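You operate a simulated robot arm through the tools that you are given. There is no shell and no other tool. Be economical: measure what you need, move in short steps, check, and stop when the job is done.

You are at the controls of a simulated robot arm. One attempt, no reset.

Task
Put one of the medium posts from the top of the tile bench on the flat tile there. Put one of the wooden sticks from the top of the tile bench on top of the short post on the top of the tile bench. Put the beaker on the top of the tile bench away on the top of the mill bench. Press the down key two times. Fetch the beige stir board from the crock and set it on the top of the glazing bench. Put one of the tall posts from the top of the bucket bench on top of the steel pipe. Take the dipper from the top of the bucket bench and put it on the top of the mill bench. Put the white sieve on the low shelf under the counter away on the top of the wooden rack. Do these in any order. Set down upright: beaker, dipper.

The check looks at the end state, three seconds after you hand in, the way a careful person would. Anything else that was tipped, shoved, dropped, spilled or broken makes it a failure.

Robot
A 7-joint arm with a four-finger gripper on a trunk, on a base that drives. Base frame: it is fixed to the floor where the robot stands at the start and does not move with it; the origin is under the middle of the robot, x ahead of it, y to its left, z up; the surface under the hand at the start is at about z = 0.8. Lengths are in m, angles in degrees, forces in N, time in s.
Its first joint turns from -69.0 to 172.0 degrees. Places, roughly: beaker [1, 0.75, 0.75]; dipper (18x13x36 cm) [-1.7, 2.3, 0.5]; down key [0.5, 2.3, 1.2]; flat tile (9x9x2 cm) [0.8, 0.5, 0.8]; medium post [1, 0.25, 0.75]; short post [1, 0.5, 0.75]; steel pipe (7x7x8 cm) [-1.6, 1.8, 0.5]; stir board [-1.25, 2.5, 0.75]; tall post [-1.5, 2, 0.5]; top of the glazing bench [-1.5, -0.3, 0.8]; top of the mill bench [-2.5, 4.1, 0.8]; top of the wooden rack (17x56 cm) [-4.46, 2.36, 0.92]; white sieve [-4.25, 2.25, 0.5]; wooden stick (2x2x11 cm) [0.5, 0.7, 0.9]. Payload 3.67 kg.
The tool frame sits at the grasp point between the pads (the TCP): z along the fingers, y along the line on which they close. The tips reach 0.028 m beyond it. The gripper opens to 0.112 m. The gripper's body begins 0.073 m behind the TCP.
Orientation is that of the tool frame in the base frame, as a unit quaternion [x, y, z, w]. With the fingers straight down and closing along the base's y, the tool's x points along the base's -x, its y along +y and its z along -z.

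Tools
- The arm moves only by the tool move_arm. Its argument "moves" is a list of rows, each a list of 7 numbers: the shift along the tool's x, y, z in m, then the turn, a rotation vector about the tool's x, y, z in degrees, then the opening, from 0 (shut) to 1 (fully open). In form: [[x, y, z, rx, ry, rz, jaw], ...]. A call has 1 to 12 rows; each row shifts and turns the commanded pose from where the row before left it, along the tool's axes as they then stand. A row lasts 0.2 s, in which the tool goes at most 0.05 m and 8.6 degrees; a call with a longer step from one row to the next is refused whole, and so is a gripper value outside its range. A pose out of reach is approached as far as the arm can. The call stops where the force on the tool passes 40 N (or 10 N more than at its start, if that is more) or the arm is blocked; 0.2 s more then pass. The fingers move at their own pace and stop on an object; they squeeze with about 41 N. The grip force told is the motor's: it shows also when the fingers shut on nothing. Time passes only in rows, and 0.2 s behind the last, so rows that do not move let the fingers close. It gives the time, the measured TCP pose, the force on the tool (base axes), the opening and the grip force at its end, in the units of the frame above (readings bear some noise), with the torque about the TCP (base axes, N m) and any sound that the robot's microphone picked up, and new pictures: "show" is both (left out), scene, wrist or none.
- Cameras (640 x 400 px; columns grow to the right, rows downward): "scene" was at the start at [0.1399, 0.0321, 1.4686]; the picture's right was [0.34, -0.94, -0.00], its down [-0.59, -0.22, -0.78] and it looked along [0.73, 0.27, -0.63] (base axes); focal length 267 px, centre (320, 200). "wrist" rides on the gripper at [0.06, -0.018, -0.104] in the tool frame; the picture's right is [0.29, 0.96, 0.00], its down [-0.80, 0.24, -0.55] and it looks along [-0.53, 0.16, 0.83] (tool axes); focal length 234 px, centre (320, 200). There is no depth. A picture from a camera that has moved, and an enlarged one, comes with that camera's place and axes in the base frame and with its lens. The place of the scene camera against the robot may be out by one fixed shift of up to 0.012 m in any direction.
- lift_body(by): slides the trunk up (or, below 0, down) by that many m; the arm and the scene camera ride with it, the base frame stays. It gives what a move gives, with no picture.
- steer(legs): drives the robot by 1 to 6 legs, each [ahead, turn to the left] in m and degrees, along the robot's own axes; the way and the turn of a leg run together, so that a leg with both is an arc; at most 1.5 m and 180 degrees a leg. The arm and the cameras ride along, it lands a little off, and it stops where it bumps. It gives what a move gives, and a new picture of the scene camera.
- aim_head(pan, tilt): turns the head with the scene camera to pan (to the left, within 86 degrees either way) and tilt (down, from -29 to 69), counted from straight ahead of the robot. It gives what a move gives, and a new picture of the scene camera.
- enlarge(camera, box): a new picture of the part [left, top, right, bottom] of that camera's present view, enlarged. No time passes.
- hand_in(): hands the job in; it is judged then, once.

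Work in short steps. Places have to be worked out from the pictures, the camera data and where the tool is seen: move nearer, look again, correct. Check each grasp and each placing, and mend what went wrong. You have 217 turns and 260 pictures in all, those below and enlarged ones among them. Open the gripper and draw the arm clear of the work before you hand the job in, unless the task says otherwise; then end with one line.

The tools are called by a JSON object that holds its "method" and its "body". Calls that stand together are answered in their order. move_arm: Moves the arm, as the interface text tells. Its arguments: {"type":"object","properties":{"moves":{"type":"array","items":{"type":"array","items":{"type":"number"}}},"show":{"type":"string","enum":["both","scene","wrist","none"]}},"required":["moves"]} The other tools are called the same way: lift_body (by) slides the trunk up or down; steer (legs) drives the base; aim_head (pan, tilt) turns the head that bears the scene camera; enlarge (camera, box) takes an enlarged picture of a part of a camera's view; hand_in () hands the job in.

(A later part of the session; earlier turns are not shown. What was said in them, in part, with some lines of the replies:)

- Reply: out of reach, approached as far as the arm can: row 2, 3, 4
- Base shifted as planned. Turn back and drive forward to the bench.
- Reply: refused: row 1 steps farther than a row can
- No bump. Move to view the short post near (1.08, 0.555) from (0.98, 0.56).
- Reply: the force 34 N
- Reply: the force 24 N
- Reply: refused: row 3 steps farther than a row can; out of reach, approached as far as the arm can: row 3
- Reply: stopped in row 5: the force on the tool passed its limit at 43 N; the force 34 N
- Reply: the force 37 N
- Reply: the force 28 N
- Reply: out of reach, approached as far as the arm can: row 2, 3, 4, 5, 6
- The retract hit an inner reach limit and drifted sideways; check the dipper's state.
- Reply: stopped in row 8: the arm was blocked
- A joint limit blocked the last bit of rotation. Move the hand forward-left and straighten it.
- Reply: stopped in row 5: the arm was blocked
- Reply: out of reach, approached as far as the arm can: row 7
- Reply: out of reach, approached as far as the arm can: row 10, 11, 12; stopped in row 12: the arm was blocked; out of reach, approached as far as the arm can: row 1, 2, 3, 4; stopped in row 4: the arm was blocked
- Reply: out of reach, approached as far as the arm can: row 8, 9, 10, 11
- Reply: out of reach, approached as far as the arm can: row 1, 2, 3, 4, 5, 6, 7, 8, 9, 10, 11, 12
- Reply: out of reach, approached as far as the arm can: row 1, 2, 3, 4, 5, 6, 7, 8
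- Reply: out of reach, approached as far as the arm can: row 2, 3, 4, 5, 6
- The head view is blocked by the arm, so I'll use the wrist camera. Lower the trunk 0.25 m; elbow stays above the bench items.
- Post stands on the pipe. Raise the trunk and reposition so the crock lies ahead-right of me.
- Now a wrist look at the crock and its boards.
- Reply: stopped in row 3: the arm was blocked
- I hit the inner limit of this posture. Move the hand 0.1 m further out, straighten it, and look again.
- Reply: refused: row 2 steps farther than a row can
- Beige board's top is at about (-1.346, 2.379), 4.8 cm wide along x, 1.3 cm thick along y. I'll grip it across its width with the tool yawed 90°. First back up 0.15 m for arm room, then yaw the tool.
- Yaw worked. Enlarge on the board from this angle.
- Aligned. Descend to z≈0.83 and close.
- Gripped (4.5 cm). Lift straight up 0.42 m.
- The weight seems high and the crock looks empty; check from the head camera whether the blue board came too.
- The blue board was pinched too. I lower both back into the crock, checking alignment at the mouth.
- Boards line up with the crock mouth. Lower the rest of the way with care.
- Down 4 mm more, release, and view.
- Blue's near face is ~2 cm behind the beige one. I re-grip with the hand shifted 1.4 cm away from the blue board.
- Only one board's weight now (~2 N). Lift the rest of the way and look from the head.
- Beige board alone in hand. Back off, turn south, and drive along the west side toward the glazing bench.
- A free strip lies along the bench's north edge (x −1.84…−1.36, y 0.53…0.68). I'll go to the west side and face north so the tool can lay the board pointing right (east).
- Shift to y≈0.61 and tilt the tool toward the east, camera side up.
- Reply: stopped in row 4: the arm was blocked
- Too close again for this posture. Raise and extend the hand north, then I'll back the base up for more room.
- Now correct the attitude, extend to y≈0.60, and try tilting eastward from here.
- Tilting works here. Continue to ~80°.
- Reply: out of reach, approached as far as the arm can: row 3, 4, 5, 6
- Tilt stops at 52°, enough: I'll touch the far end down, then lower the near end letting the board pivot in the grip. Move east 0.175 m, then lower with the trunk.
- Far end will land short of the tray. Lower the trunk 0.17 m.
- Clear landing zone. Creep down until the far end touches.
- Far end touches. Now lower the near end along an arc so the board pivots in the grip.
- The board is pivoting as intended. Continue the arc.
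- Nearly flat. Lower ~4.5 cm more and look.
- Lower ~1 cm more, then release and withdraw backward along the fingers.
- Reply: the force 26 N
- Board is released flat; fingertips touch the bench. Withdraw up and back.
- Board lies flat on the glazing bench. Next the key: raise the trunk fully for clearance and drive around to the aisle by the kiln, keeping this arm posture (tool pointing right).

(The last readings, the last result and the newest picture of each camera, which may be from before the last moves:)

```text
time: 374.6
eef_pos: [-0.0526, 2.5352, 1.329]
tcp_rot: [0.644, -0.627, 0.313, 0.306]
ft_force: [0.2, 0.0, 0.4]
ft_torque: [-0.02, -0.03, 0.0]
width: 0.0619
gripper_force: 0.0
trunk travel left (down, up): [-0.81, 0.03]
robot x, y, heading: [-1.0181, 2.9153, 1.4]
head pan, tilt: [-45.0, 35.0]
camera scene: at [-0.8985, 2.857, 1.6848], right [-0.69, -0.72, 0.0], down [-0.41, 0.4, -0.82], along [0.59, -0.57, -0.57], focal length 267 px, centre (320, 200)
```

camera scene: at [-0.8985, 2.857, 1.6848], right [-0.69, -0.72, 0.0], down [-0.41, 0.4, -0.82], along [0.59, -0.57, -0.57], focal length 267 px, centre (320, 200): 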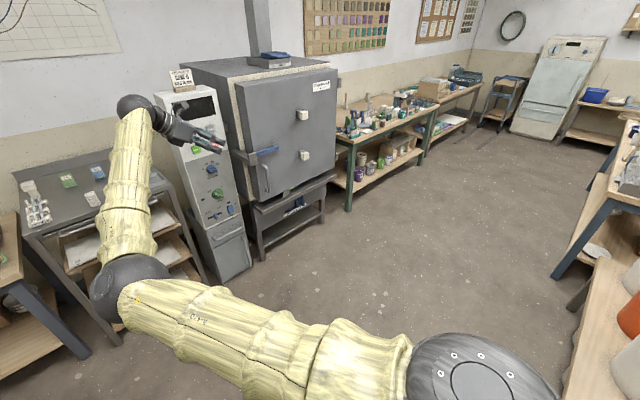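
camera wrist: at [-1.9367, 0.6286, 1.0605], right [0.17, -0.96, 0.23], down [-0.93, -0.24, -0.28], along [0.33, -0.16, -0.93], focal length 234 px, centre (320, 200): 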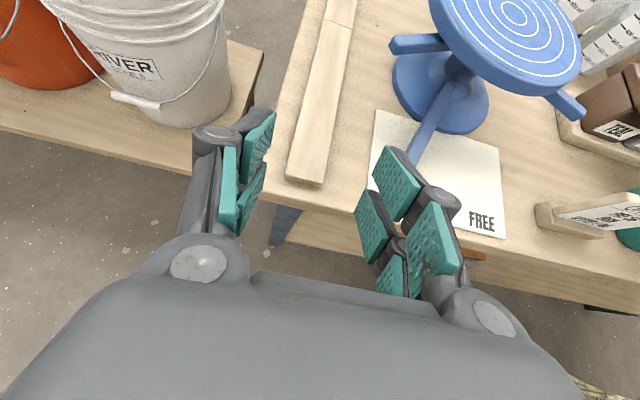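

The control column is right beside the hand in view. Zoom on its panel.

{"method": "enlarge", "body": {"camera": "scene", "box": [150, 60, 270, 240]}}

```text
2.22 times, centred on (210, 150) of scene
camera zoom: at [-0.8985, 2.857, 1.6848], right [-0.69, -0.72, 0.0], down [-0.41, 0.4, -0.82], along [0.59, -0.57, -0.57], focal length 594 px, centre (564, 311)
```

zoom: 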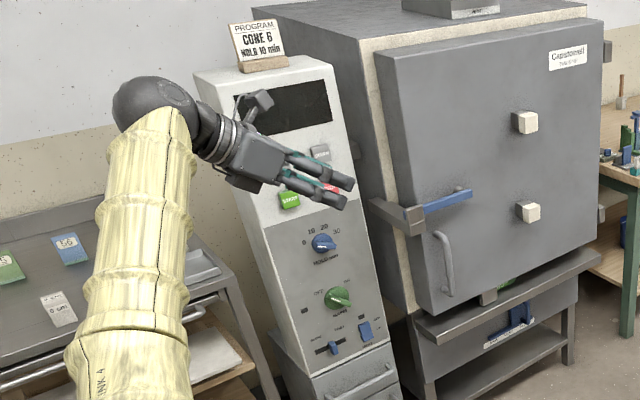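

Route: turn right, drive down the aisle, continue turning right (hand sweeping over low benches only) to face north, then reverse to y≈1.45.

{"method": "steer", "body": {"legs": [[0, -51.4], [1.08, 0], [0, -73], [0, -73], [0, -74]]}}

{"method": "aim_head", "body": {"pan": -60, "tilt": 20}}

```text
time: 391.9
eef_pos: [0.0532, 3.0718, 1.3303]
tcp_rot: [0.899, 0.009, 0.438, -0.004]
ft_force: [-1.1, 0.5, 0.5]
ft_torque: [-0.02, 0.0, 0.0]
width: 0.0615
gripper_force: 0.1
trunk travel left (down, up): [-0.81, 0.03]
robot x, y, heading: [-0.3312, 2.1043, 91.1]
head pan, tilt: [-45.0, 35.0]
camera scene: at [-0.2631, 2.2229, 1.6848], right [0.72, -0.7, 0.0], down [-0.4, -0.41, -0.82], along [0.57, 0.59, -0.57], focal length 267 px, centre (320, 200)
```

scene: 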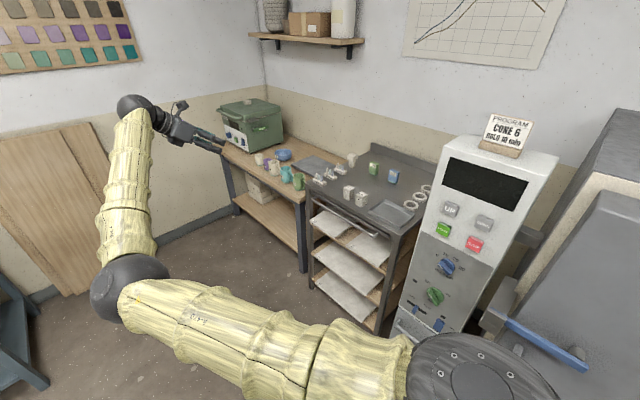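

```text
time: 392.7
eef_pos: [0.053, 3.0725, 1.3291]
tcp_rot: [0.899, 0.008, 0.437, -0.003]
ft_force: [0.0, 0.3, -0.1]
ft_torque: [0.04, -0.01, 0.04]
width: 0.0614
gripper_force: 0.0
trunk travel left (down, up): [-0.81, 0.03]
robot x, y, heading: [-0.3357, 2.1071, 90.8]
head pan, tilt: [-60.0, 20.0]
camera scene: at [-0.245, 2.2077, 1.7086], right [0.51, -0.86, 0.0], down [-0.29, -0.18, -0.94], along [0.81, 0.48, -0.34], focal length 267 px, centre (320, 200)
```

scene: 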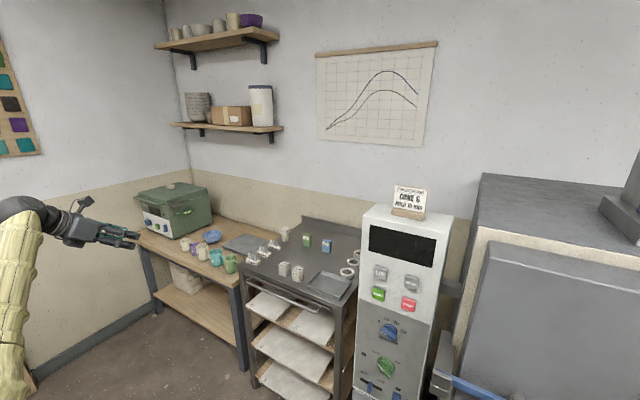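

Clear view of the panel. Enlarge for the labels.

{"method": "enlarge", "body": {"camera": "scene", "box": [340, 190, 470, 330]}}

```text
2.86 times, centred on (405, 260) of scene
camera zoom: at [-0.245, 2.2077, 1.7086], right [0.51, -0.86, 0.0], down [-0.29, -0.18, -0.94], along [0.81, 0.48, -0.34], focal length 764 px, centre (77, 29)
```

zoom: 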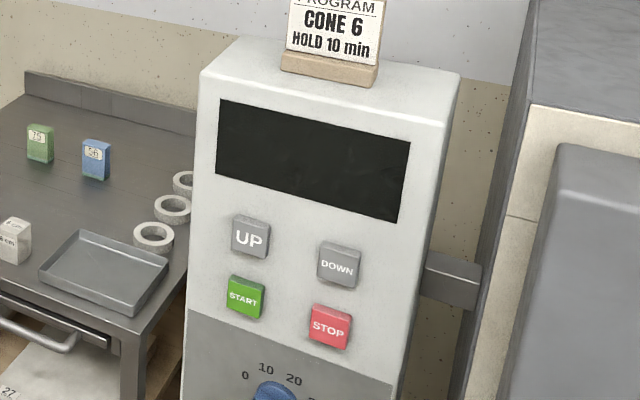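

DOWN is the upper-right key at about (0.525, 2.32, 1.165). Reverse and shift so the hand sits in front of it; close the fingers and lower the trunk to key height.

{"method": "steer", "body": {"legs": [[0, 18.7], [-0.8, 0], [0, -19.3]]}}

{"method": "lift_body", "body": {"by": -0.15}}

{"method": "move_arm", "body": {"moves": [[0, 0, 0, 0, 0, 0, 0.2], [0, 0, 0, 0, 0, 0, 0], [0, 0, 0, 0, 0, 0, 0]], "show": "wrist"}}

```text
time: 399.1
eef_pos: [0.3416, 2.2958, 1.3284]
tcp_rot: [0.899, -0.004, 0.438, 0.003]
ft_force: [-0.1, -0.1, 0.3]
ft_torque: [0.02, 0.03, 0.01]
width: 0.0615
gripper_force: 0.0
trunk travel left (down, up): [-0.81, 0.03]
robot x, y, heading: [-0.0738, 1.3464, 89.1]
head pan, tilt: [-60.0, 20.0]
camera scene: at [0.019, 1.4423, 1.7087], right [0.48, -0.87, 0.0], down [-0.3, -0.17, -0.94], along [0.82, 0.46, -0.34], focal length 267 px, centre (320, 200)
```

scene: 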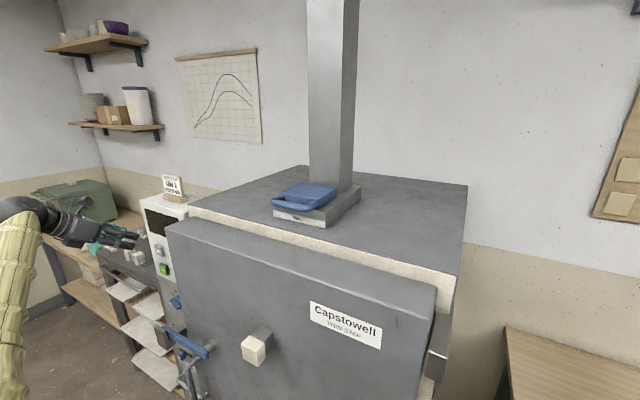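

```text
time: 400.8
eef_pos: [0.3418, 2.2979, 1.18]
tcp_rot: [0.899, -0.003, 0.438, 0.002]
ft_force: [-0.1, 0.2, 0.6]
ft_torque: [0.03, 0.03, -0.01]
width: 0.0616
gripper_force: 0.0
trunk travel left (down, up): [-0.66, 0.18]
robot x, y, heading: [-0.071, 1.3436, 89.2]
head pan, tilt: [-60.0, 20.0]
```

```text
time: 401.6
eef_pos: [0.3409, 2.297, 1.1792]
tcp_rot: [0.9, -0.004, 0.437, 0.003]
ft_force: [0.5, -0.1, -0.1]
ft_torque: [-0.03, -0.02, 0.02]
width: 0.0
gripper_force: 35.4
trunk travel left (down, up): [-0.66, 0.18]
robot x, y, heading: [-0.0718, 1.3404, 88.7]
head pan, tilt: [-60.0, 20.0]
camera wrist: at [0.296, 2.3158, 1.2908], right [0.17, -0.96, 0.23], down [-0.93, -0.23, -0.29], along [0.33, -0.17, -0.93], focal length 234 px, centre (320, 200)
```

wrist: 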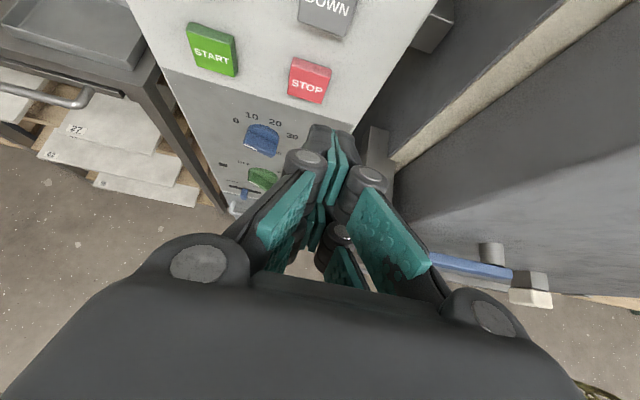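

Fingers are closed; the DOWN key is ahead at about (0.485, 2.313, 1.178). Align y and z and advance 7 cm, then look.

{"method": "move_arm", "body": {"moves": [[0.0032, -0.015, -0.0025, 0, 0, 0, 0], [0.0216, 0, 0.0276, 0, 0, 0, 0], [0.0216, 0, 0.0276, 0, 0, 0, 0], [0, 0, 0, 0, 0, 0, 0]], "show": "wrist"}}

```text
time: 402.6
eef_pos: [0.4104, 2.3125, 1.1835]
tcp_rot: [0.899, -0.004, 0.438, 0.003]
ft_force: [-1.7, -1.3, -0.1]
ft_torque: [0.02, 0.0, 0.01]
width: 0.0
gripper_force: 35.8
trunk travel left (down, up): [-0.66, 0.18]
robot x, y, heading: [-0.0745, 1.341, 89.0]
head pan, tilt: [-60.0, 20.0]
camera wrist: at [0.3649, 2.3305, 1.2952], right [0.17, -0.96, 0.23], down [-0.93, -0.23, -0.29], along [0.33, -0.16, -0.93], focal length 234 px, centre (320, 200)
```

wrist: 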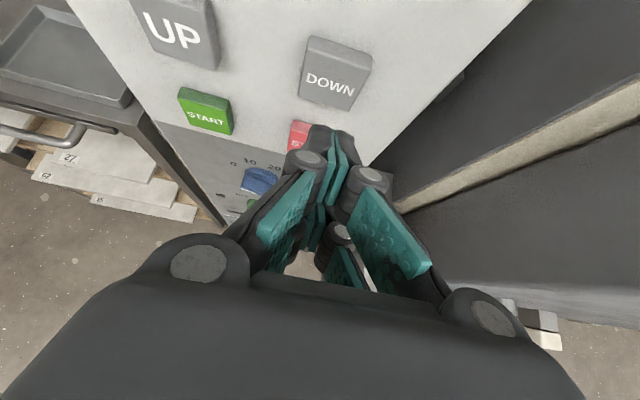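

Triangulation now puts DOWN at (0.517, 2.313, 1.155). Lower 1.9 cm, advance 5.5 cm, look once more.

{"method": "move_arm", "body": {"moves": [[-0.015, 0, 0.0117, 0, 0, 0, 0], [0.0185, 0, 0.0236, 0, 0, 0, 0], [0.0154, 0, 0.0197, 0, 0, 0, 0], [0, 0, 0, 0, 0, 0, 0]], "show": "wrist"}}

```text
time: 403.6
eef_pos: [0.4636, 2.313, 1.166]
tcp_rot: [0.899, -0.002, 0.439, 0.003]
ft_force: [-16.5, 3.9, 0.3]
ft_torque: [0.03, -0.06, 0.15]
width: 0.0059
gripper_force: 35.4
trunk travel left (down, up): [-0.66, 0.18]
robot x, y, heading: [-0.0737, 1.3466, 89.3]
head pan, tilt: [-60.0, 20.0]
heard: click
camera wrist: at [0.4179, 2.3316, 1.2768], right [0.17, -0.96, 0.23], down [-0.93, -0.23, -0.29], along [0.33, -0.16, -0.93], focal length 234 px, centre (320, 200)
```

wrist: 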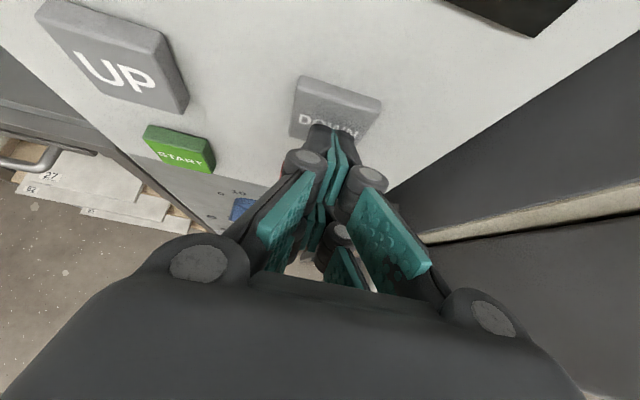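

One click heard, on the DOWN key. Retreat 3 cm.

{"method": "move_arm", "body": {"moves": [[-0.0123, 0, -0.0158, 0, 0, 0, 0], [-0.0062, 0, -0.0079, 0, 0, 0, 0], [0.0047, 0, -0.0037, 0, 0, 0, 0], [0, 0, 0, 0, 0, 0, 0]], "show": "none"}}

```text
time: 404.6
eef_pos: [0.4367, 2.3128, 1.1699]
tcp_rot: [0.899, -0.004, 0.438, 0.003]
ft_force: [0.3, 0.2, 0.1]
ft_torque: [0.01, 0.0, -0.03]
width: 0.0
gripper_force: 35.5
trunk travel left (down, up): [-0.66, 0.18]
robot x, y, heading: [-0.0769, 1.3432, 89.3]
head pan, tilt: [-60.0, 20.0]
```

Second press.

{"method": "move_arm", "body": {"moves": [[0.0092, 0, 0.0118, 0, 0, 0, 0], [0.0062, 0, 0.0079, 0, 0, 0, 0], [0.0031, 0, 0.0039, 0, 0, 0, 0], [0, 0, 0, 0, 0, 0, 0]], "show": "none"}}

```text
time: 405.6
eef_pos: [0.4628, 2.3114, 1.1697]
tcp_rot: [0.899, -0.003, 0.438, 0.003]
ft_force: [-17.2, -1.8, -5.1]
ft_torque: [0.02, 0.12, 0.01]
width: 0.0058
gripper_force: 35.5
trunk travel left (down, up): [-0.66, 0.18]
robot x, y, heading: [-0.0717, 1.3457, 89.1]
head pan, tilt: [-60.0, 20.0]
heard: click
```

Second click. Retreat west well clear and look once to check the panel.

{"method": "move_arm", "body": {"moves": [[-0.0154, 0, -0.0197, 0, 0, 0, 0], [-0.0277, 0, -0.0355, 0, 0, 0, 0], [-0.0277, 0, -0.0355, 0, 0, 0, 0], [-0.0277, 0, -0.0355, 0, 0, 0, 0], [0, 0, 0, 0, 0, 0, 0]], "show": "wrist"}}

```text
time: 406.8
eef_pos: [0.3093, 2.3133, 1.1707]
tcp_rot: [0.899, -0.004, 0.438, 0.003]
ft_force: [0.4, -0.6, 0.1]
ft_torque: [0.02, 0.03, 0.0]
width: 0.0
gripper_force: 36.6
trunk travel left (down, up): [-0.66, 0.18]
robot x, y, heading: [-0.0751, 1.3438, 89.0]
head pan, tilt: [-60.0, 20.0]
camera wrist: at [0.2645, 2.3311, 1.2822], right [0.17, -0.96, 0.23], down [-0.93, -0.23, -0.28], along [0.33, -0.17, -0.93], focal length 234 px, centre (320, 200)
```

wrist: 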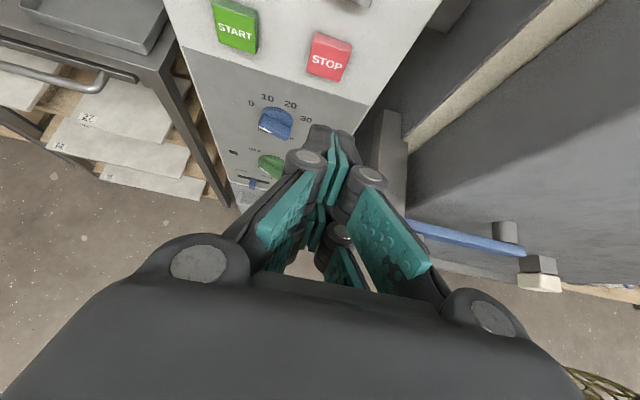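

Both presses done. Now the sieve: raise the trunk, turn so the hand trails safely, and drive round to the west counter.

{"method": "lift_body", "body": {"by": 0.15}}

{"method": "steer", "body": {"legs": [[0, 90], [0, 90], [-1.5, 0], [0, -90.5], [1.3, 0], [1.2, 0]]}}

{"method": "aim_head", "body": {"pan": 30, "tilt": 28}}

```text
time: 408.6
eef_pos: [0.3088, 2.3125, 1.3204]
tcp_rot: [0.899, -0.004, 0.438, 0.003]
ft_force: [0.4, -0.2, 0.3]
ft_torque: [0.02, 0.0, 0.02]
width: 0.0
gripper_force: 35.9
trunk travel left (down, up): [-0.81, 0.03]
robot x, y, heading: [-0.0771, 1.345, 89.2]
head pan, tilt: [-60.0, 20.0]
```

```text
time: 439.3
eef_pos: [-3.4923, 3.2909, 1.3204]
tcp_rot: [0.635, 0.637, 0.31, -0.309]
ft_force: [0.8, 0.2, -0.5]
ft_torque: [0.04, -0.01, -0.02]
width: 0.0
gripper_force: 35.5
trunk travel left (down, up): [-0.81, 0.03]
robot x, y, heading: [-2.519, 2.9206, 179.7]
head pan, tilt: [-60.0, 20.0]
camera scene: at [-2.6059, 3.0037, 1.7087], right [0.87, 0.5, 0.0], down [0.17, -0.3, -0.94], along [-0.47, 0.82, -0.34], focal length 267 px, centre (320, 200)
```

scene: 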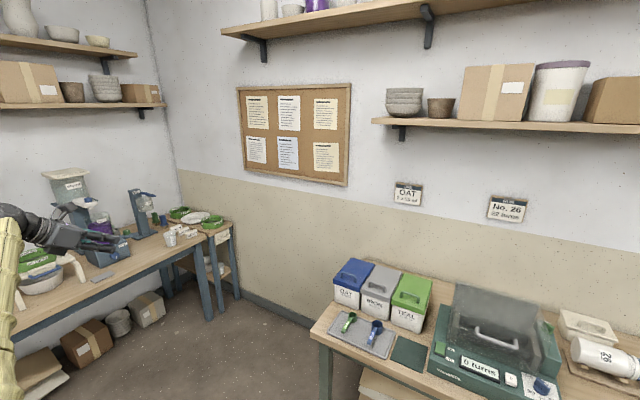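

```text
time: 441.0
eef_pos: [-3.4917, 3.2904, 1.3209]
tcp_rot: [0.635, 0.637, 0.31, -0.309]
ft_force: [0.2, -0.1, 0.5]
ft_torque: [0.01, 0.0, 0.02]
width: 0.0
gripper_force: 35.2
trunk travel left (down, up): [-0.81, 0.03]
robot x, y, heading: [-2.5161, 2.92, 179.7]
head pan, tilt: [30.0, 28.0]
camera scene: at [-2.6386, 2.8777, 1.6958], right [-0.49, 0.87, 0.0], down [0.41, 0.23, -0.88], along [-0.77, -0.44, -0.47], focal length 267 px, centre (320, 200)
```

scene: 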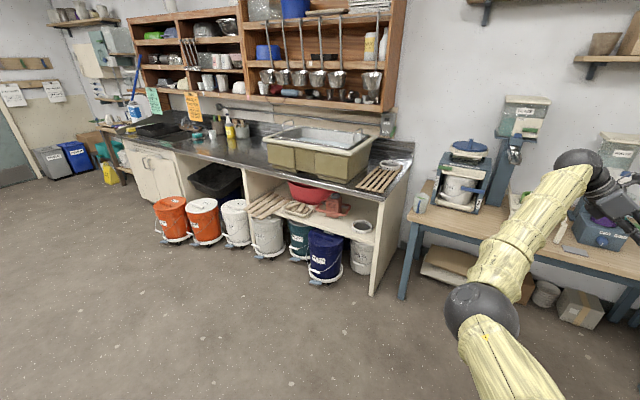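

Zoom on the shelf and rack at the counter's end.

{"method": "enlarge", "body": {"camera": "scene", "box": [270, 140, 430, 290]}}

```text
2.67 times, centred on (350, 215) of scene
camera zoom: at [-2.6386, 2.8777, 1.6958], right [-0.49, 0.87, 0.0], down [0.41, 0.23, -0.88], along [-0.77, -0.44, -0.47], focal length 713 px, centre (240, 160)
```

zoom: 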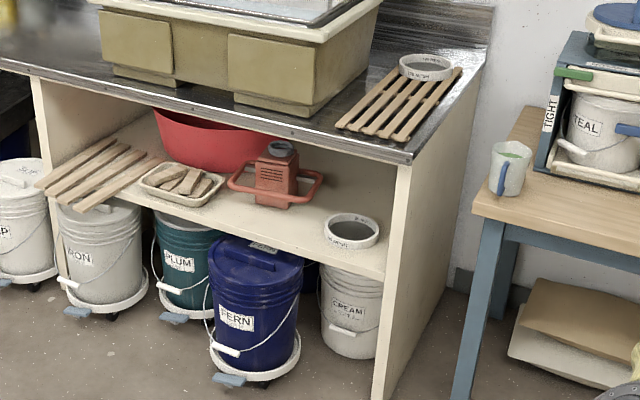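

Sieve centre ≈ (-4.295, 2.305), rim ~0.545 high, right at the shelf's front; the rack lies along x on the counter above. I'll stand at (-3.6, 3.18) facing south, tool pointing right (west), and grip the sieve's south rim.

{"method": "steer", "body": {"legs": [[0, 83], [0, 83.8], [-1.1, 0], [0, -76.5]]}}

{"method": "aim_head", "body": {"pan": -40, "tilt": 45}}

```text
time: 457.0
eef_pos: [-3.946, 2.2058, 1.3209]
tcp_rot: [-0.007, 0.899, -0.002, -0.438]
ft_force: [-0.7, -0.1, 0.4]
ft_torque: [0.03, 0.0, -0.02]
width: 0.0
gripper_force: 35.6
trunk travel left (down, up): [-0.81, 0.03]
robot x, y, heading: [-3.5854, 3.1815, -89.5]
head pan, tilt: [30.0, 28.0]
camera scene: at [-3.5324, 3.0575, 1.6958], right [-0.86, -0.51, 0.0], down [-0.24, 0.41, -0.88], along [0.45, -0.76, -0.47], focal length 267 px, centre (320, 200)
```

scene: 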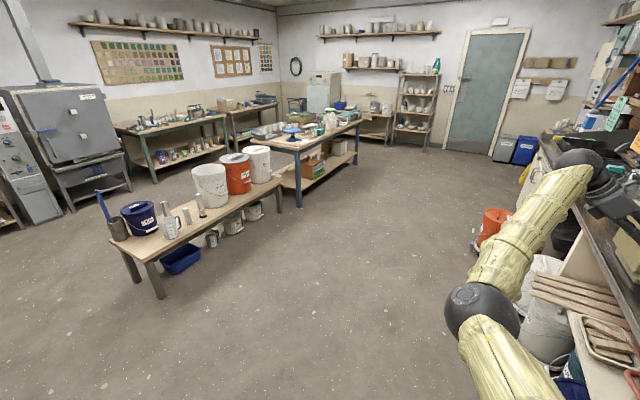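

```text
time: 458.4
eef_pos: [-3.9458, 2.2062, 1.3201]
tcp_rot: [-0.007, 0.899, -0.002, -0.438]
ft_force: [0.4, 0.0, 0.0]
ft_torque: [0.0, 0.01, 0.02]
width: 0.0
gripper_force: 35.8
trunk travel left (down, up): [-0.81, 0.03]
robot x, y, heading: [-3.5868, 3.1818, -89.5]
head pan, tilt: [-40.0, 45.0]
camera scene: at [-3.6302, 3.0734, 1.67], right [-0.77, 0.64, 0.0], down [0.45, 0.55, -0.71], along [-0.45, -0.55, -0.71], focal length 267 px, centre (320, 200)
```

scene: 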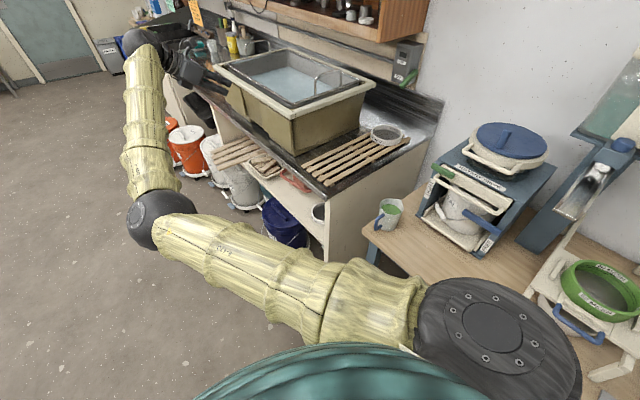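

Lower the trunk 0.62 m (hand is in front of the counter) and look with the wrist camera.

{"method": "lift_body", "body": {"by": -0.62}}

{"method": "move_arm", "body": {"moves": [[0, 0, 0, 0, 0, 0, 0.3], [0, 0, 0, 0, 0, 0, 0.4]], "show": "wrist"}}

```text
refused: -0.62 is not a number from -0.4 to 0.4
```

```text
time: 459.0
eef_pos: [-3.9456, 2.2052, 1.3208]
tcp_rot: [-0.007, 0.899, -0.002, -0.438]
ft_force: [0.6, 0.3, -0.5]
ft_torque: [0.01, 0.01, 0.03]
width: 0.0449
gripper_force: 0.0
trunk travel left (down, up): [-0.81, 0.03]
robot x, y, heading: [-3.5888, 3.1822, -89.5]
head pan, tilt: [-40.0, 45.0]
camera wrist: at [-3.9018, 2.1869, 1.4323], right [-0.19, 0.95, 0.23], down [0.92, 0.25, -0.28], along [-0.33, 0.16, -0.93], focal length 234 px, centre (320, 200)
```

wrist: 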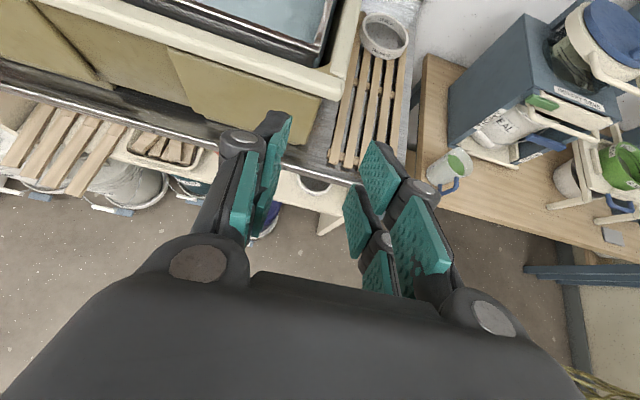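

Rack is clear from x=-4.2 to -4.55 at y≈2.36. Lower the trunk in two steps to see under the counter.

{"method": "lift_body", "body": {"by": -0.35}}

{"method": "lift_body", "body": {"by": -0.27}}

{"method": "enlarge", "body": {"camera": "wrist", "box": [160, 0, 480, 200]}}

```text
time: 462.4
eef_pos: [-3.9462, 2.2052, 0.9711]
tcp_rot: [-0.006, 0.899, -0.002, -0.437]
ft_force: [-0.6, -1.0, 0.5]
ft_torque: [-0.02, 0.01, 0.0]
width: 0.0448
gripper_force: 0.1
trunk travel left (down, up): [-0.46, 0.38]
robot x, y, heading: [-3.5869, 3.1806, -89.4]
head pan, tilt: [-40.0, 45.0]
```

```text
time: 465.2
eef_pos: [-3.9456, 2.2062, 0.7014]
tcp_rot: [-0.008, 0.899, -0.003, -0.438]
ft_force: [0.2, -0.2, 0.2]
ft_torque: [0.0, 0.01, 0.02]
width: 0.0448
gripper_force: 0.0
trunk travel left (down, up): [-0.19, 0.65]
robot x, y, heading: [-3.5858, 3.1809, -89.8]
head pan, tilt: [-40.0, 45.0]
```

```text
2.00 times, centred on (320, 100) of wrist
camera zoom: at [-3.9017, 2.1872, 0.8126], right [-0.19, 0.95, 0.23], down [0.92, 0.25, -0.29], along [-0.33, 0.16, -0.93], focal length 468 px, centre (320, 400)
```

zoom: 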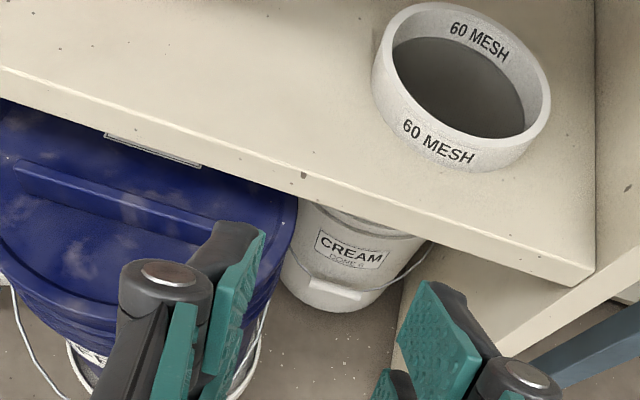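

The white 60-mesh sieve is centred near (-4.31, 2.298), rim z≈0.54, wall ~1.3 cm. Lower to z≈0.60, then move west above its south rim.

{"method": "lift_body", "body": {"by": -0.095}}

{"method": "move_arm", "body": {"moves": [[0.0271, 0.006, 0.0347, 0, 0, 0, 0.4], [0.0271, 0.006, 0.0347, 0, 0, 0, 0.4], [0.0271, 0.006, 0.0347, 0, 0, 0, 0.4], [0.0271, 0.006, 0.0347, 0, 0, 0, 0.4], [0.0271, 0.002, 0.0347, 0, 0, 0, 0.4], [0.0271, 0, 0.0347, 0, 0, 0, 0.4], [0, 0, 0, 0, 0, 0, 0.4]], "show": "wrist"}}

```text
time: 466.5
eef_pos: [-3.9464, 2.2055, 0.606]
tcp_rot: [-0.007, 0.899, -0.002, -0.438]
ft_force: [-0.3, 0.5, 0.4]
ft_torque: [0.0, 0.01, 0.01]
width: 0.0448
gripper_force: 0.0
trunk travel left (down, up): [-0.095, 0.745]
robot x, y, heading: [-3.5876, 3.1856, -89.6]
head pan, tilt: [-40.0, 45.0]
```

```text
time: 468.1
eef_pos: [-4.2112, 2.2282, 0.6046]
tcp_rot: [-0.007, 0.899, -0.002, -0.437]
ft_force: [-0.8, -0.5, -0.8]
ft_torque: [-0.01, 0.0, 0.02]
width: 0.0448
gripper_force: 0.0
trunk travel left (down, up): [-0.095, 0.745]
robot x, y, heading: [-3.5891, 3.1809, -89.5]
head pan, tilt: [-40.0, 45.0]
camera wrist: at [-4.1664, 2.2096, 0.7154], right [-0.19, 0.95, 0.23], down [0.92, 0.25, -0.28], along [-0.33, 0.16, -0.93], focal length 234 px, centre (320, 200)
```

wrist: 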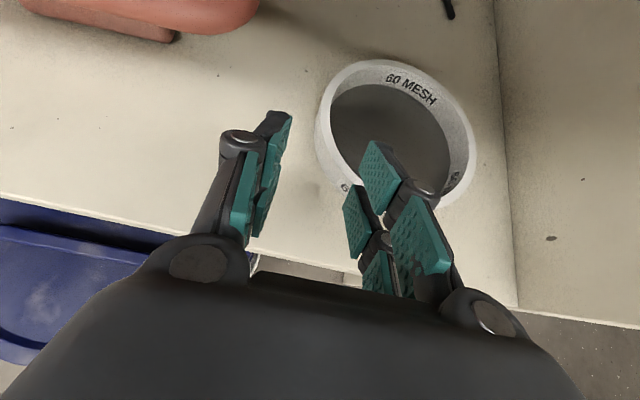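

Ring centre (-4.315, 2.300); its south wall is at y≈2.231. Move 10 cm further west, then view.

{"method": "move_arm", "body": {"moves": [[0.0271, 0.003, 0.0347, 0, 0, 0, 0.4], [0.0271, 0, 0.0347, 0, 0, 0, 0.4], [0.0062, 0, 0.0079, 0, 0, 0, 0.4], [-0.0158, 0, 0.0123, 0, 0, 0, 0.4], [0, 0, 0, 0, 0, 0, 0.4]], "show": "wrist"}}

```text
time: 469.3
eef_pos: [-4.3073, 2.2301, 0.5853]
tcp_rot: [-0.007, 0.899, -0.002, -0.438]
ft_force: [0.2, -0.7, 0.3]
ft_torque: [0.0, 0.02, 0.07]
width: 0.0448
gripper_force: 0.2
trunk travel left (down, up): [-0.095, 0.745]
robot x, y, heading: [-3.5881, 3.1819, -89.5]
head pan, tilt: [-40.0, 45.0]
camera wrist: at [-4.2642, 2.2107, 0.6971], right [-0.19, 0.95, 0.23], down [0.92, 0.25, -0.28], along [-0.33, 0.16, -0.93], focal length 234 px, centre (320, 200)
```

wrist: 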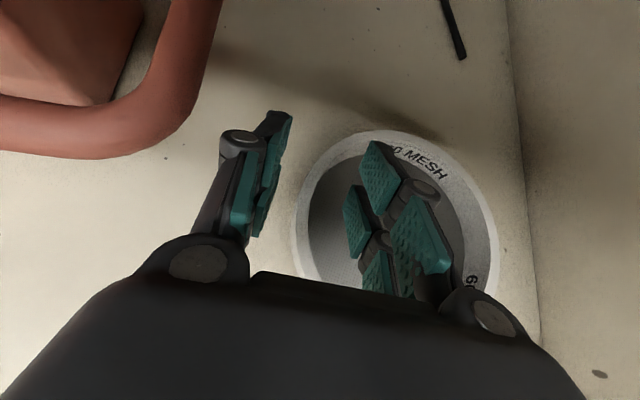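

Fingers straddle the south wall. Descend 4.5 cm and close.

{"method": "move_arm", "body": {"moves": [[-0.0158, 0, 0.0123, 0, 0, 0, 0.4], [-0.0118, 0, 0.0092, 0, 0, 0, 0.4], [-0.0079, 0, 0.0062, 0, 0, 0, 0.4], [0, 0, 0, 0, 0, 0, 0.3], [0, 0, 0, 0, 0, 0, 0.15], [0, 0, 0, 0, 0, 0, 0], [0, 0, 0, 0, 0, 0, 0]], "show": "wrist"}}

```text
time: 469.9
eef_pos: [-4.3089, 2.2302, 0.5654]
tcp_rot: [-0.006, 0.896, -0.006, -0.443]
ft_force: [2.4, -0.8, 21.7]
ft_torque: [0.52, 0.06, -0.24]
width: 0.046
gripper_force: 0.9
trunk travel left (down, up): [-0.095, 0.745]
robot x, y, heading: [-3.5886, 3.184, -89.6]
head pan, tilt: [-40.0, 45.0]
stopped in row 3: the force on the tool passed its limit at 47 N (the readings are from after the stop); the commanded pose is now the measured one
camera wrist: at [-4.2619, 2.2127, 0.6754], right [-0.19, 0.96, 0.22], down [0.92, 0.25, -0.3], along [-0.34, 0.15, -0.93], focal length 234 px, centre (320, 200)
```

wrist: 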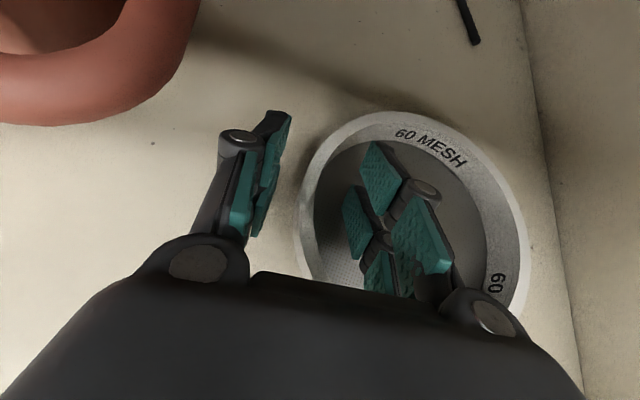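

Something touched (mesh under the inner finger, likely). Raise 4 mm and close on the wall.

{"method": "move_arm", "body": {"moves": [[0.0032, 0, -0.0025, 0, 0, 0, 0.4], [0, 0, 0, 0, 0, 0, 0.3], [0, 0, 0, 0, 0, 0, 0.15], [0, 0, 0, 0, 0, 0, 0], [0, 0, 0, 0, 0, 0, 0]], "show": "wrist"}}

```text
time: 471.1
eef_pos: [-4.3067, 2.2296, 0.564]
tcp_rot: [-0.006, 0.897, -0.005, -0.443]
ft_force: [0.4, -3.7, 20.2]
ft_torque: [0.07, 0.1, 0.13]
width: 0.0068
gripper_force: 41.3
trunk travel left (down, up): [-0.095, 0.745]
robot x, y, heading: [-3.5873, 3.1823, -89.6]
head pan, tilt: [-40.0, 45.0]
camera wrist: at [-4.2615, 2.2118, 0.6759], right [-0.19, 0.96, 0.22], down [0.92, 0.25, -0.3], along [-0.34, 0.15, -0.93], focal length 234 px, centre (320, 200)
```

wrist: 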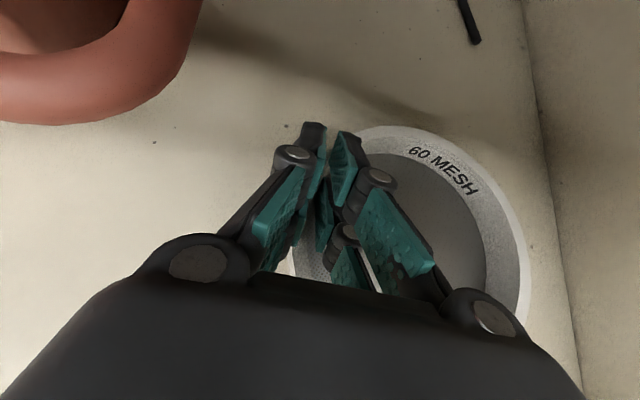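

Wall gripped (7 mm). Lift with the trunk a few centimetres and look.

{"method": "lift_body", "body": {"by": 0.05}}

{"method": "enlarge", "body": {"camera": "wrist", "box": [160, 50, 600, 325]}}

```text
time: 472.1
eef_pos: [-4.3086, 2.228, 0.6102]
tcp_rot: [-0.006, 0.897, -0.003, -0.442]
ft_force: [-0.1, -0.4, -1.0]
ft_torque: [-0.08, 0.01, -0.02]
width: 0.0066
gripper_force: 41.0
trunk travel left (down, up): [-0.145, 0.695]
robot x, y, heading: [-3.5889, 3.1798, -89.5]
head pan, tilt: [-40.0, 45.0]
```

```text
1.45 times, centred on (380, 188) of wrist
camera zoom: at [-4.2632, 2.2112, 0.7217], right [-0.19, 0.96, 0.23], down [0.92, 0.25, -0.29], along [-0.34, 0.15, -0.93], focal length 341 px, centre (233, 218)
```

zoom: 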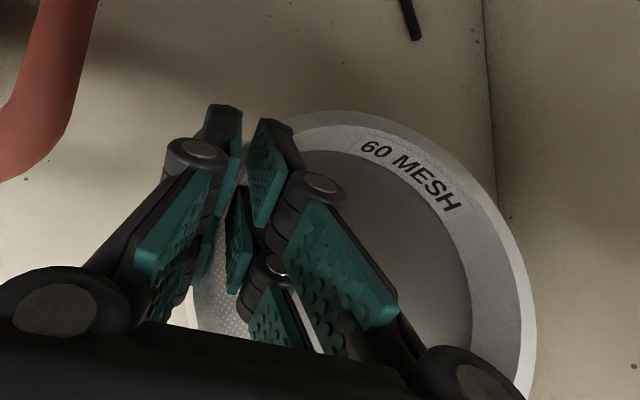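

Sieve is held. Draw it out east from under the counter, then raise the trunk.

{"method": "move_arm", "body": {"moves": [[-0.0123, 0, -0.0158, 0, 0, 0, 0], [-0.0246, 0, -0.0315, 0, 0, 0, 0], [-0.0246, 0, -0.0315, 0, 0, 0, 0], [-0.0246, 0, -0.0315, 0, 0, 0, 0], [-0.0246, 0, -0.0315, 0, 0, 0, 0], [-0.0246, 0, -0.0315, 0, 0, 0, 0], [-0.0246, 0, -0.0315, 0, 0, 0, 0], [-0.0184, 0, -0.0236, 0, 0, 0, 0], [0, 0, 0, 0, 0, 0, 0]], "show": "wrist"}}

```text
time: 474.1
eef_pos: [-4.0168, 2.2303, 0.6096]
tcp_rot: [-0.007, 0.897, -0.005, -0.442]
ft_force: [-0.4, -0.2, -1.1]
ft_torque: [-0.08, 0.03, -0.02]
width: 0.0067
gripper_force: 41.7
trunk travel left (down, up): [-0.145, 0.695]
robot x, y, heading: [-3.5872, 3.1854, -89.7]
head pan, tilt: [-40.0, 45.0]
camera wrist: at [-3.9715, 2.213, 0.7212], right [-0.19, 0.96, 0.23], down [0.92, 0.25, -0.29], along [-0.34, 0.15, -0.93], focal length 234 px, centre (320, 200)
```

wrist: 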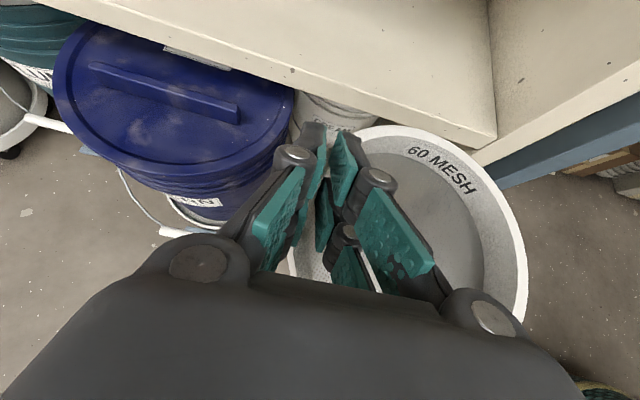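

Clear of the counter front. Raise the trunk above rack level.

{"method": "lift_body", "body": {"by": 0.3}}

{"method": "lift_body", "body": {"by": 0.24}}

{"method": "move_arm", "body": {"moves": [[0, 0.025, 0, 0, 0, 0, 0], [0, 0.025, 0, 0, 0, 0, 0], [0, 0.012, 0, 0, 0, 0, 0], [0, 0, 0, 0, 0, 0, 0]], "show": "wrist"}}

```text
time: 477.1
eef_pos: [-4.0179, 2.2303, 0.9099]
tcp_rot: [-0.007, 0.897, -0.005, -0.442]
ft_force: [-0.3, 0.3, -1.5]
ft_torque: [-0.08, 0.04, 0.03]
width: 0.0066
gripper_force: 40.8
trunk travel left (down, up): [-0.445, 0.395]
robot x, y, heading: [-3.5892, 3.1808, -89.5]
head pan, tilt: [-40.0, 45.0]
```

```text
time: 479.6
eef_pos: [-4.0191, 2.2314, 1.1495]
tcp_rot: [-0.007, 0.897, -0.004, -0.442]
ft_force: [0.3, 0.1, -1.0]
ft_torque: [-0.09, 0.02, 0.02]
width: 0.0067
gripper_force: 40.6
trunk travel left (down, up): [-0.685, 0.155]
robot x, y, heading: [-3.5871, 3.1846, -89.7]
head pan, tilt: [-40.0, 45.0]
```

```text
time: 480.6
eef_pos: [-4.0181, 2.2927, 1.1494]
tcp_rot: [-0.006, 0.897, -0.004, -0.442]
ft_force: [0.1, 0.2, -1.2]
ft_torque: [-0.05, 0.02, -0.01]
width: 0.0066
gripper_force: 41.3
trunk travel left (down, up): [-0.685, 0.155]
robot x, y, heading: [-3.5845, 3.1843, -89.7]
head pan, tilt: [-40.0, 45.0]
camera wrist: at [-3.9728, 2.2746, 1.261], right [-0.19, 0.96, 0.23], down [0.92, 0.25, -0.29], along [-0.34, 0.15, -0.93], focal length 234 px, centre (320, 200)
```

wrist: 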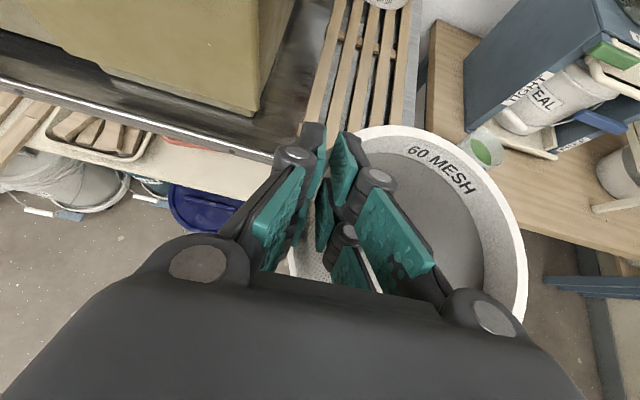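

Target: sieve centre ≈ (-4.31, 2.378) on the rack's front part, keeping the palm clear of the sink tub. Move west 0.28 m.

{"method": "move_arm", "body": {"moves": [[0.0123, 0.005, 0.0158, 0, 0, 0, 0], [0.0246, 0.005, 0.0315, 0, 0, 0, 0], [0.0246, 0.005, 0.0315, 0, 0, 0, 0], [0.0246, 0, 0.0315, 0, 0, 0, 0], [0.0246, 0, 0.0315, 0, 0, 0, 0], [0.0246, 0, 0.0315, 0, 0, 0, 0], [0.0246, 0, 0.0315, 0, 0, 0, 0], [0.0123, 0, 0.0158, 0, 0, 0, 0], [0, 0, 0, 0, 0, 0, 0]], "show": "wrist"}}

```text
time: 482.6
eef_pos: [-4.299, 2.3044, 1.1521]
tcp_rot: [-0.007, 0.897, -0.005, -0.442]
ft_force: [0.0, -0.3, -1.1]
ft_torque: [-0.09, 0.01, 0.0]
width: 0.0065
gripper_force: 40.9
trunk travel left (down, up): [-0.685, 0.155]
robot x, y, heading: [-3.5863, 3.1824, -89.5]
head pan, tilt: [-40.0, 45.0]
camera wrist: at [-4.253, 2.2863, 1.2625], right [-0.19, 0.96, 0.23], down [0.92, 0.25, -0.29], along [-0.34, 0.15, -0.93], focal length 234 px, centre (320, 200)
```

wrist: 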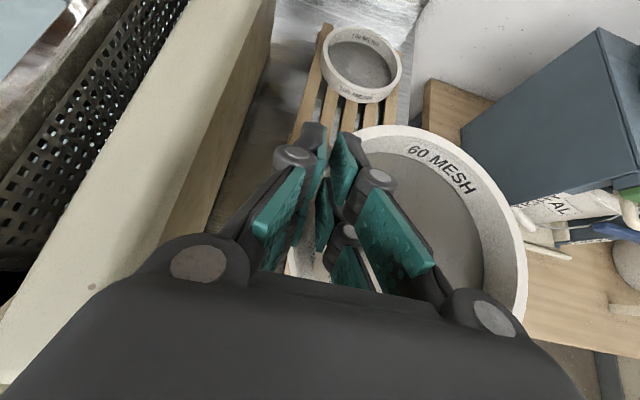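

Over the rack with ~2.5 cm clearance to the tub rim. Lower by trunk 0.12 m and check.

{"method": "lift_body", "body": {"by": -0.12}}

{"method": "move_arm", "body": {"moves": [[-0.0079, 0, 0.0062, 0, 0, 0, 0], [-0.0039, 0, 0.0031, 0, 0, 0, 0], [0, 0, 0, 0, 0, 0, 0]], "show": "wrist"}}

```text
time: 484.1
eef_pos: [-4.2988, 2.3056, 1.0318]
tcp_rot: [-0.005, 0.897, -0.003, -0.442]
ft_force: [-0.1, 0.7, -0.9]
ft_torque: [-0.09, 0.01, 0.01]
width: 0.0066
gripper_force: 41.0
trunk travel left (down, up): [-0.565, 0.275]
robot x, y, heading: [-3.5834, 3.1847, -89.5]
head pan, tilt: [-40.0, 45.0]
```

```text
time: 484.9
eef_pos: [-4.2987, 2.3035, 1.016]
tcp_rot: [-0.006, 0.897, -0.004, -0.442]
ft_force: [-0.6, -0.4, -1.8]
ft_torque: [-0.08, -0.01, -0.02]
width: 0.0065
gripper_force: 41.1
trunk travel left (down, up): [-0.565, 0.275]
robot x, y, heading: [-3.5869, 3.1885, -89.5]
head pan, tilt: [-40.0, 45.0]
camera wrist: at [-4.2531, 2.2862, 1.1275], right [-0.19, 0.96, 0.23], down [0.92, 0.25, -0.29], along [-0.34, 0.15, -0.93], focal length 234 px, centre (320, 200)
```

wrist: 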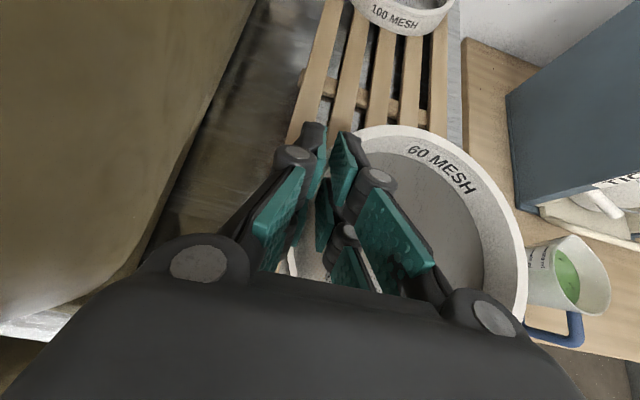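

Sieve centre (y≈2.37) matches the rack's. Creep down to contact.

{"method": "move_arm", "body": {"moves": [[-0.0039, 0, 0.0031, 0, 0, 0, 0], [-0.0032, 0, 0.0025, 0, 0, 0, 0], [-0.0032, 0, 0.0025, 0, 0, 0, 0], [0, 0, 0, 0, 0, 0, 0]], "show": "none"}}

```text
time: 485.9
eef_pos: [-4.2983, 2.3041, 1.0041]
tcp_rot: [-0.006, 0.897, -0.005, -0.441]
ft_force: [0.2, 0.8, -0.5]
ft_torque: [-0.1, 0.02, -0.01]
width: 0.0064
gripper_force: 41.1
trunk travel left (down, up): [-0.565, 0.275]
robot x, y, heading: [-3.5855, 3.1875, -89.6]
head pan, tilt: [-40.0, 45.0]
```

{"method": "move_arm", "body": {"moves": [[-0.0032, 0, 0.0025, 0, 0, 0, 0], [-0.0032, 0, 0.0025, 0, 0, 0, 0], [-0.0024, 0, 0.0018, 0, 0, 0, 0], [0, 0, 0, 0, 0, 0, 0]], "show": "none"}}

```text
time: 486.9
eef_pos: [-4.3003, 2.3042, 0.9928]
tcp_rot: [-0.006, 0.897, -0.004, -0.442]
ft_force: [0.3, 0.0, -1.5]
ft_torque: [-0.06, 0.05, -0.03]
width: 0.0067
gripper_force: 41.1
trunk travel left (down, up): [-0.565, 0.275]
robot x, y, heading: [-3.5886, 3.1807, -89.9]
head pan, tilt: [-40.0, 45.0]
```

{"method": "move_arm", "body": {"moves": [[-0.0032, 0, 0.0025, 0, 0, 0, 0], [-0.0032, 0, 0.0025, 0, 0, 0, 0], [-0.0032, 0, 0.0025, 0, 0, 0, 0], [0, 0, 0, 0, 0, 0, 0]], "show": "none"}}

```text
time: 487.9
eef_pos: [-4.2991, 2.3034, 0.9807]
tcp_rot: [-0.006, 0.897, -0.004, -0.442]
ft_force: [0.0, -0.3, -0.3]
ft_torque: [-0.05, 0.04, 0.01]
width: 0.0065
gripper_force: 40.8
trunk travel left (down, up): [-0.565, 0.275]
robot x, y, heading: [-3.5867, 3.1812, -89.4]
head pan, tilt: [-40.0, 45.0]
```

{"method": "move_arm", "body": {"moves": [[-0.0032, 0, 0.0025, 0, 0, 0, 0], [-0.0024, 0, 0.0018, 0, 0, 0, 0], [-0.0024, 0, 0.0018, 0, 0, 0, 0], [-0.0016, 0, 0.0012, 0, 0, 0, 0], [0, 0, 0, 0, 0, 0, 0]], "show": "wrist"}}

```text
time: 489.1
eef_pos: [-4.2993, 2.3049, 0.9677]
tcp_rot: [-0.006, 0.897, -0.005, -0.442]
ft_force: [-1.0, 0.4, -1.5]
ft_torque: [-0.08, -0.01, 0.03]
width: 0.0064
gripper_force: 41.2
trunk travel left (down, up): [-0.565, 0.275]
robot x, y, heading: [-3.5878, 3.1851, -89.7]
head pan, tilt: [-40.0, 45.0]
camera wrist: at [-4.2537, 2.2864, 1.0792], right [-0.19, 0.96, 0.23], down [0.92, 0.25, -0.29], along [-0.34, 0.15, -0.93], focal length 234 px, centre (320, 200)
```

wrist: 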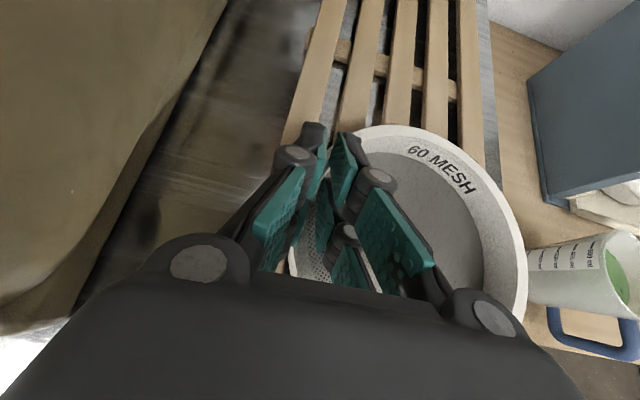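

Still descending cleanly; continue.

{"method": "move_arm", "body": {"moves": [[-0.0032, 0, 0.0025, 0, 0, 0, 0], [-0.0032, 0, 0.0025, 0, 0, 0, 0], [-0.0024, 0, 0.0018, 0, 0, 0, 0], [0, 0, 0, 0, 0, 0, 0]], "show": "none"}}

```text
time: 490.0
eef_pos: [-4.3, 2.3043, 0.965]
tcp_rot: [-0.004, 0.895, -0.007, -0.446]
ft_force: [-3.7, -4.2, 14.5]
ft_torque: [0.25, -0.76, -0.03]
width: 0.007
gripper_force: 41.1
trunk travel left (down, up): [-0.565, 0.275]
robot x, y, heading: [-3.5891, 3.1857, -90.1]
head pan, tilt: [-40.0, 45.0]
stopped in row 4: the force on the tool passed its limit at 42 N (the readings are from after the stop); the commanded pose is now the measured one
```

Contact at z≈0.965. Relieve slightly and open.

{"method": "move_arm", "body": {"moves": [[0.0016, 0, -0.0012, 0, 0, 0, 0], [0, 0, 0, 0, 0, 0, 0.12], [0, 0, 0, 0, 0, 0, 0.25], [0, 0, 0, 0, 0, 0, 0.35], [0, 0, 0, 0, 0, 0, 0.35]], "show": "wrist"}}

```text
time: 491.2
eef_pos: [-4.2989, 2.3059, 0.9645]
tcp_rot: [-0.005, 0.896, -0.005, -0.444]
ft_force: [-0.1, 0.7, 10.5]
ft_torque: [0.25, 0.07, 0.01]
width: 0.0427
gripper_force: 1.0
trunk travel left (down, up): [-0.565, 0.275]
robot x, y, heading: [-3.5871, 3.1862, -89.7]
head pan, tilt: [-40.0, 45.0]
camera wrist: at [-4.2536, 2.2879, 1.0752], right [-0.19, 0.96, 0.22], down [0.92, 0.25, -0.3], along [-0.34, 0.15, -0.93], focal length 234 px, centre (320, 200)
```

wrist: 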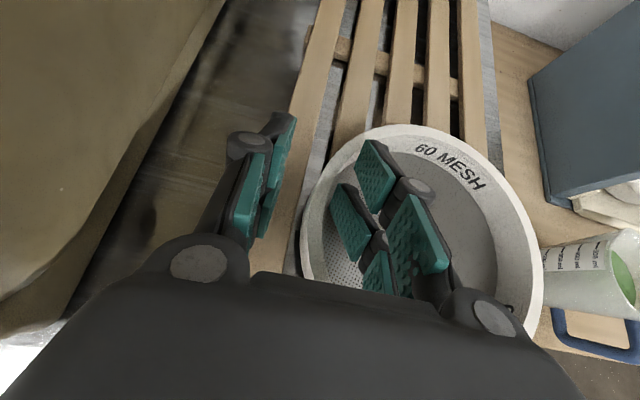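

Released; the sieve rests on the rack. Lift straight up with the trunk and check.

{"method": "lift_body", "body": {"by": 0.12}}

{"method": "move_arm", "body": {"moves": [[-0.0246, 0, -0.0315, 0, 0, 0, 0.35], [-0.0246, 0, -0.0315, 0, 0, 0, 0.35], [-0.0246, 0, -0.0315, 0, 0, 0, 0.35], [0, 0, 0, 0, 0, 0, 0.35]], "show": "wrist"}}

```text
time: 492.7
eef_pos: [-4.3, 2.3036, 1.0848]
tcp_rot: [-0.006, 0.896, -0.007, -0.445]
ft_force: [-0.4, 0.4, 0.2]
ft_torque: [0.02, 0.02, 0.03]
width: 0.0393
gripper_force: 0.1
trunk travel left (down, up): [-0.685, 0.155]
robot x, y, heading: [-3.5865, 3.1823, -89.5]
head pan, tilt: [-40.0, 45.0]
```

```text
time: 493.7
eef_pos: [-4.1797, 2.3073, 1.0814]
tcp_rot: [-0.005, 0.896, -0.006, -0.444]
ft_force: [-0.7, 0.7, 0.3]
ft_torque: [-0.01, -0.02, 0.05]
width: 0.0388
gripper_force: 0.1
trunk travel left (down, up): [-0.685, 0.155]
robot x, y, heading: [-3.5858, 3.1856, -89.5]
head pan, tilt: [-40.0, 45.0]
camera wrist: at [-4.1351, 2.2886, 1.1925], right [-0.19, 0.96, 0.22], down [0.92, 0.25, -0.3], along [-0.34, 0.15, -0.93], focal length 234 px, centre (320, 200)
```

wrist: 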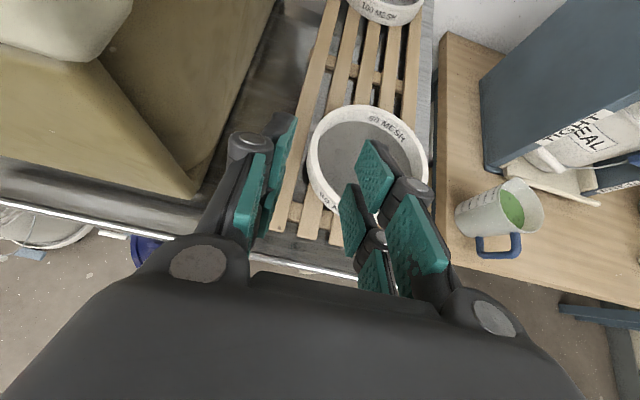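

The sieve sits level on the rack. Draw the arm further clear.

{"method": "move_arm", "body": {"moves": [[-0.0246, 0, -0.0315, 0, 0, 0, 0.35], [-0.0246, 0, -0.0315, 0, 0, 0, 0.5], [-0.0246, 0, -0.0315, 0, 0, 0, 0.5], [-0.0246, 0, -0.0315, 0, 0, 0, 0.5], [0, 0, 0, 0, 0, 0, 0.5]], "show": "wrist"}}

```text
time: 494.9
eef_pos: [-4.0187, 2.3077, 1.0796]
tcp_rot: [-0.005, 0.895, -0.006, -0.445]
ft_force: [-0.3, -0.3, -0.1]
ft_torque: [-0.01, -0.01, 0.01]
width: 0.056
gripper_force: 0.1
trunk travel left (down, up): [-0.685, 0.155]
robot x, y, heading: [-3.585, 3.1837, -89.6]
head pan, tilt: [-40.0, 45.0]
camera wrist: at [-3.9737, 2.2905, 1.1908], right [-0.19, 0.96, 0.22], down [0.92, 0.25, -0.3], along [-0.34, 0.15, -0.93], focal length 234 px, centre (320, 200)
```

wrist: 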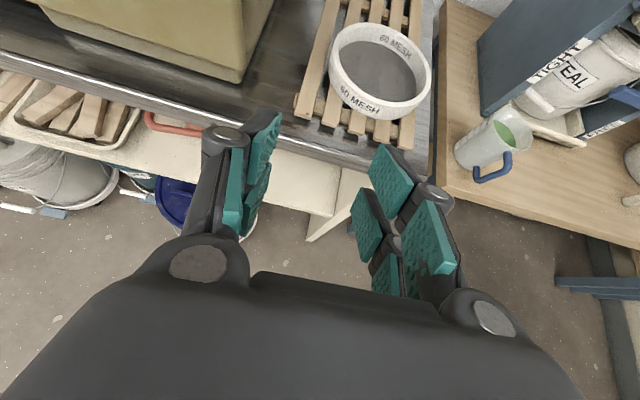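

Every item is in place, the gripper is open and empty, and the arm is clear of the work, so I hand in.

{"method": "hand_in", "body": {}}

```text
The job is handed in.
```

All eight jobs are done and handed in: each placement was checked in the pictures, and both presses of the down key gave a click.
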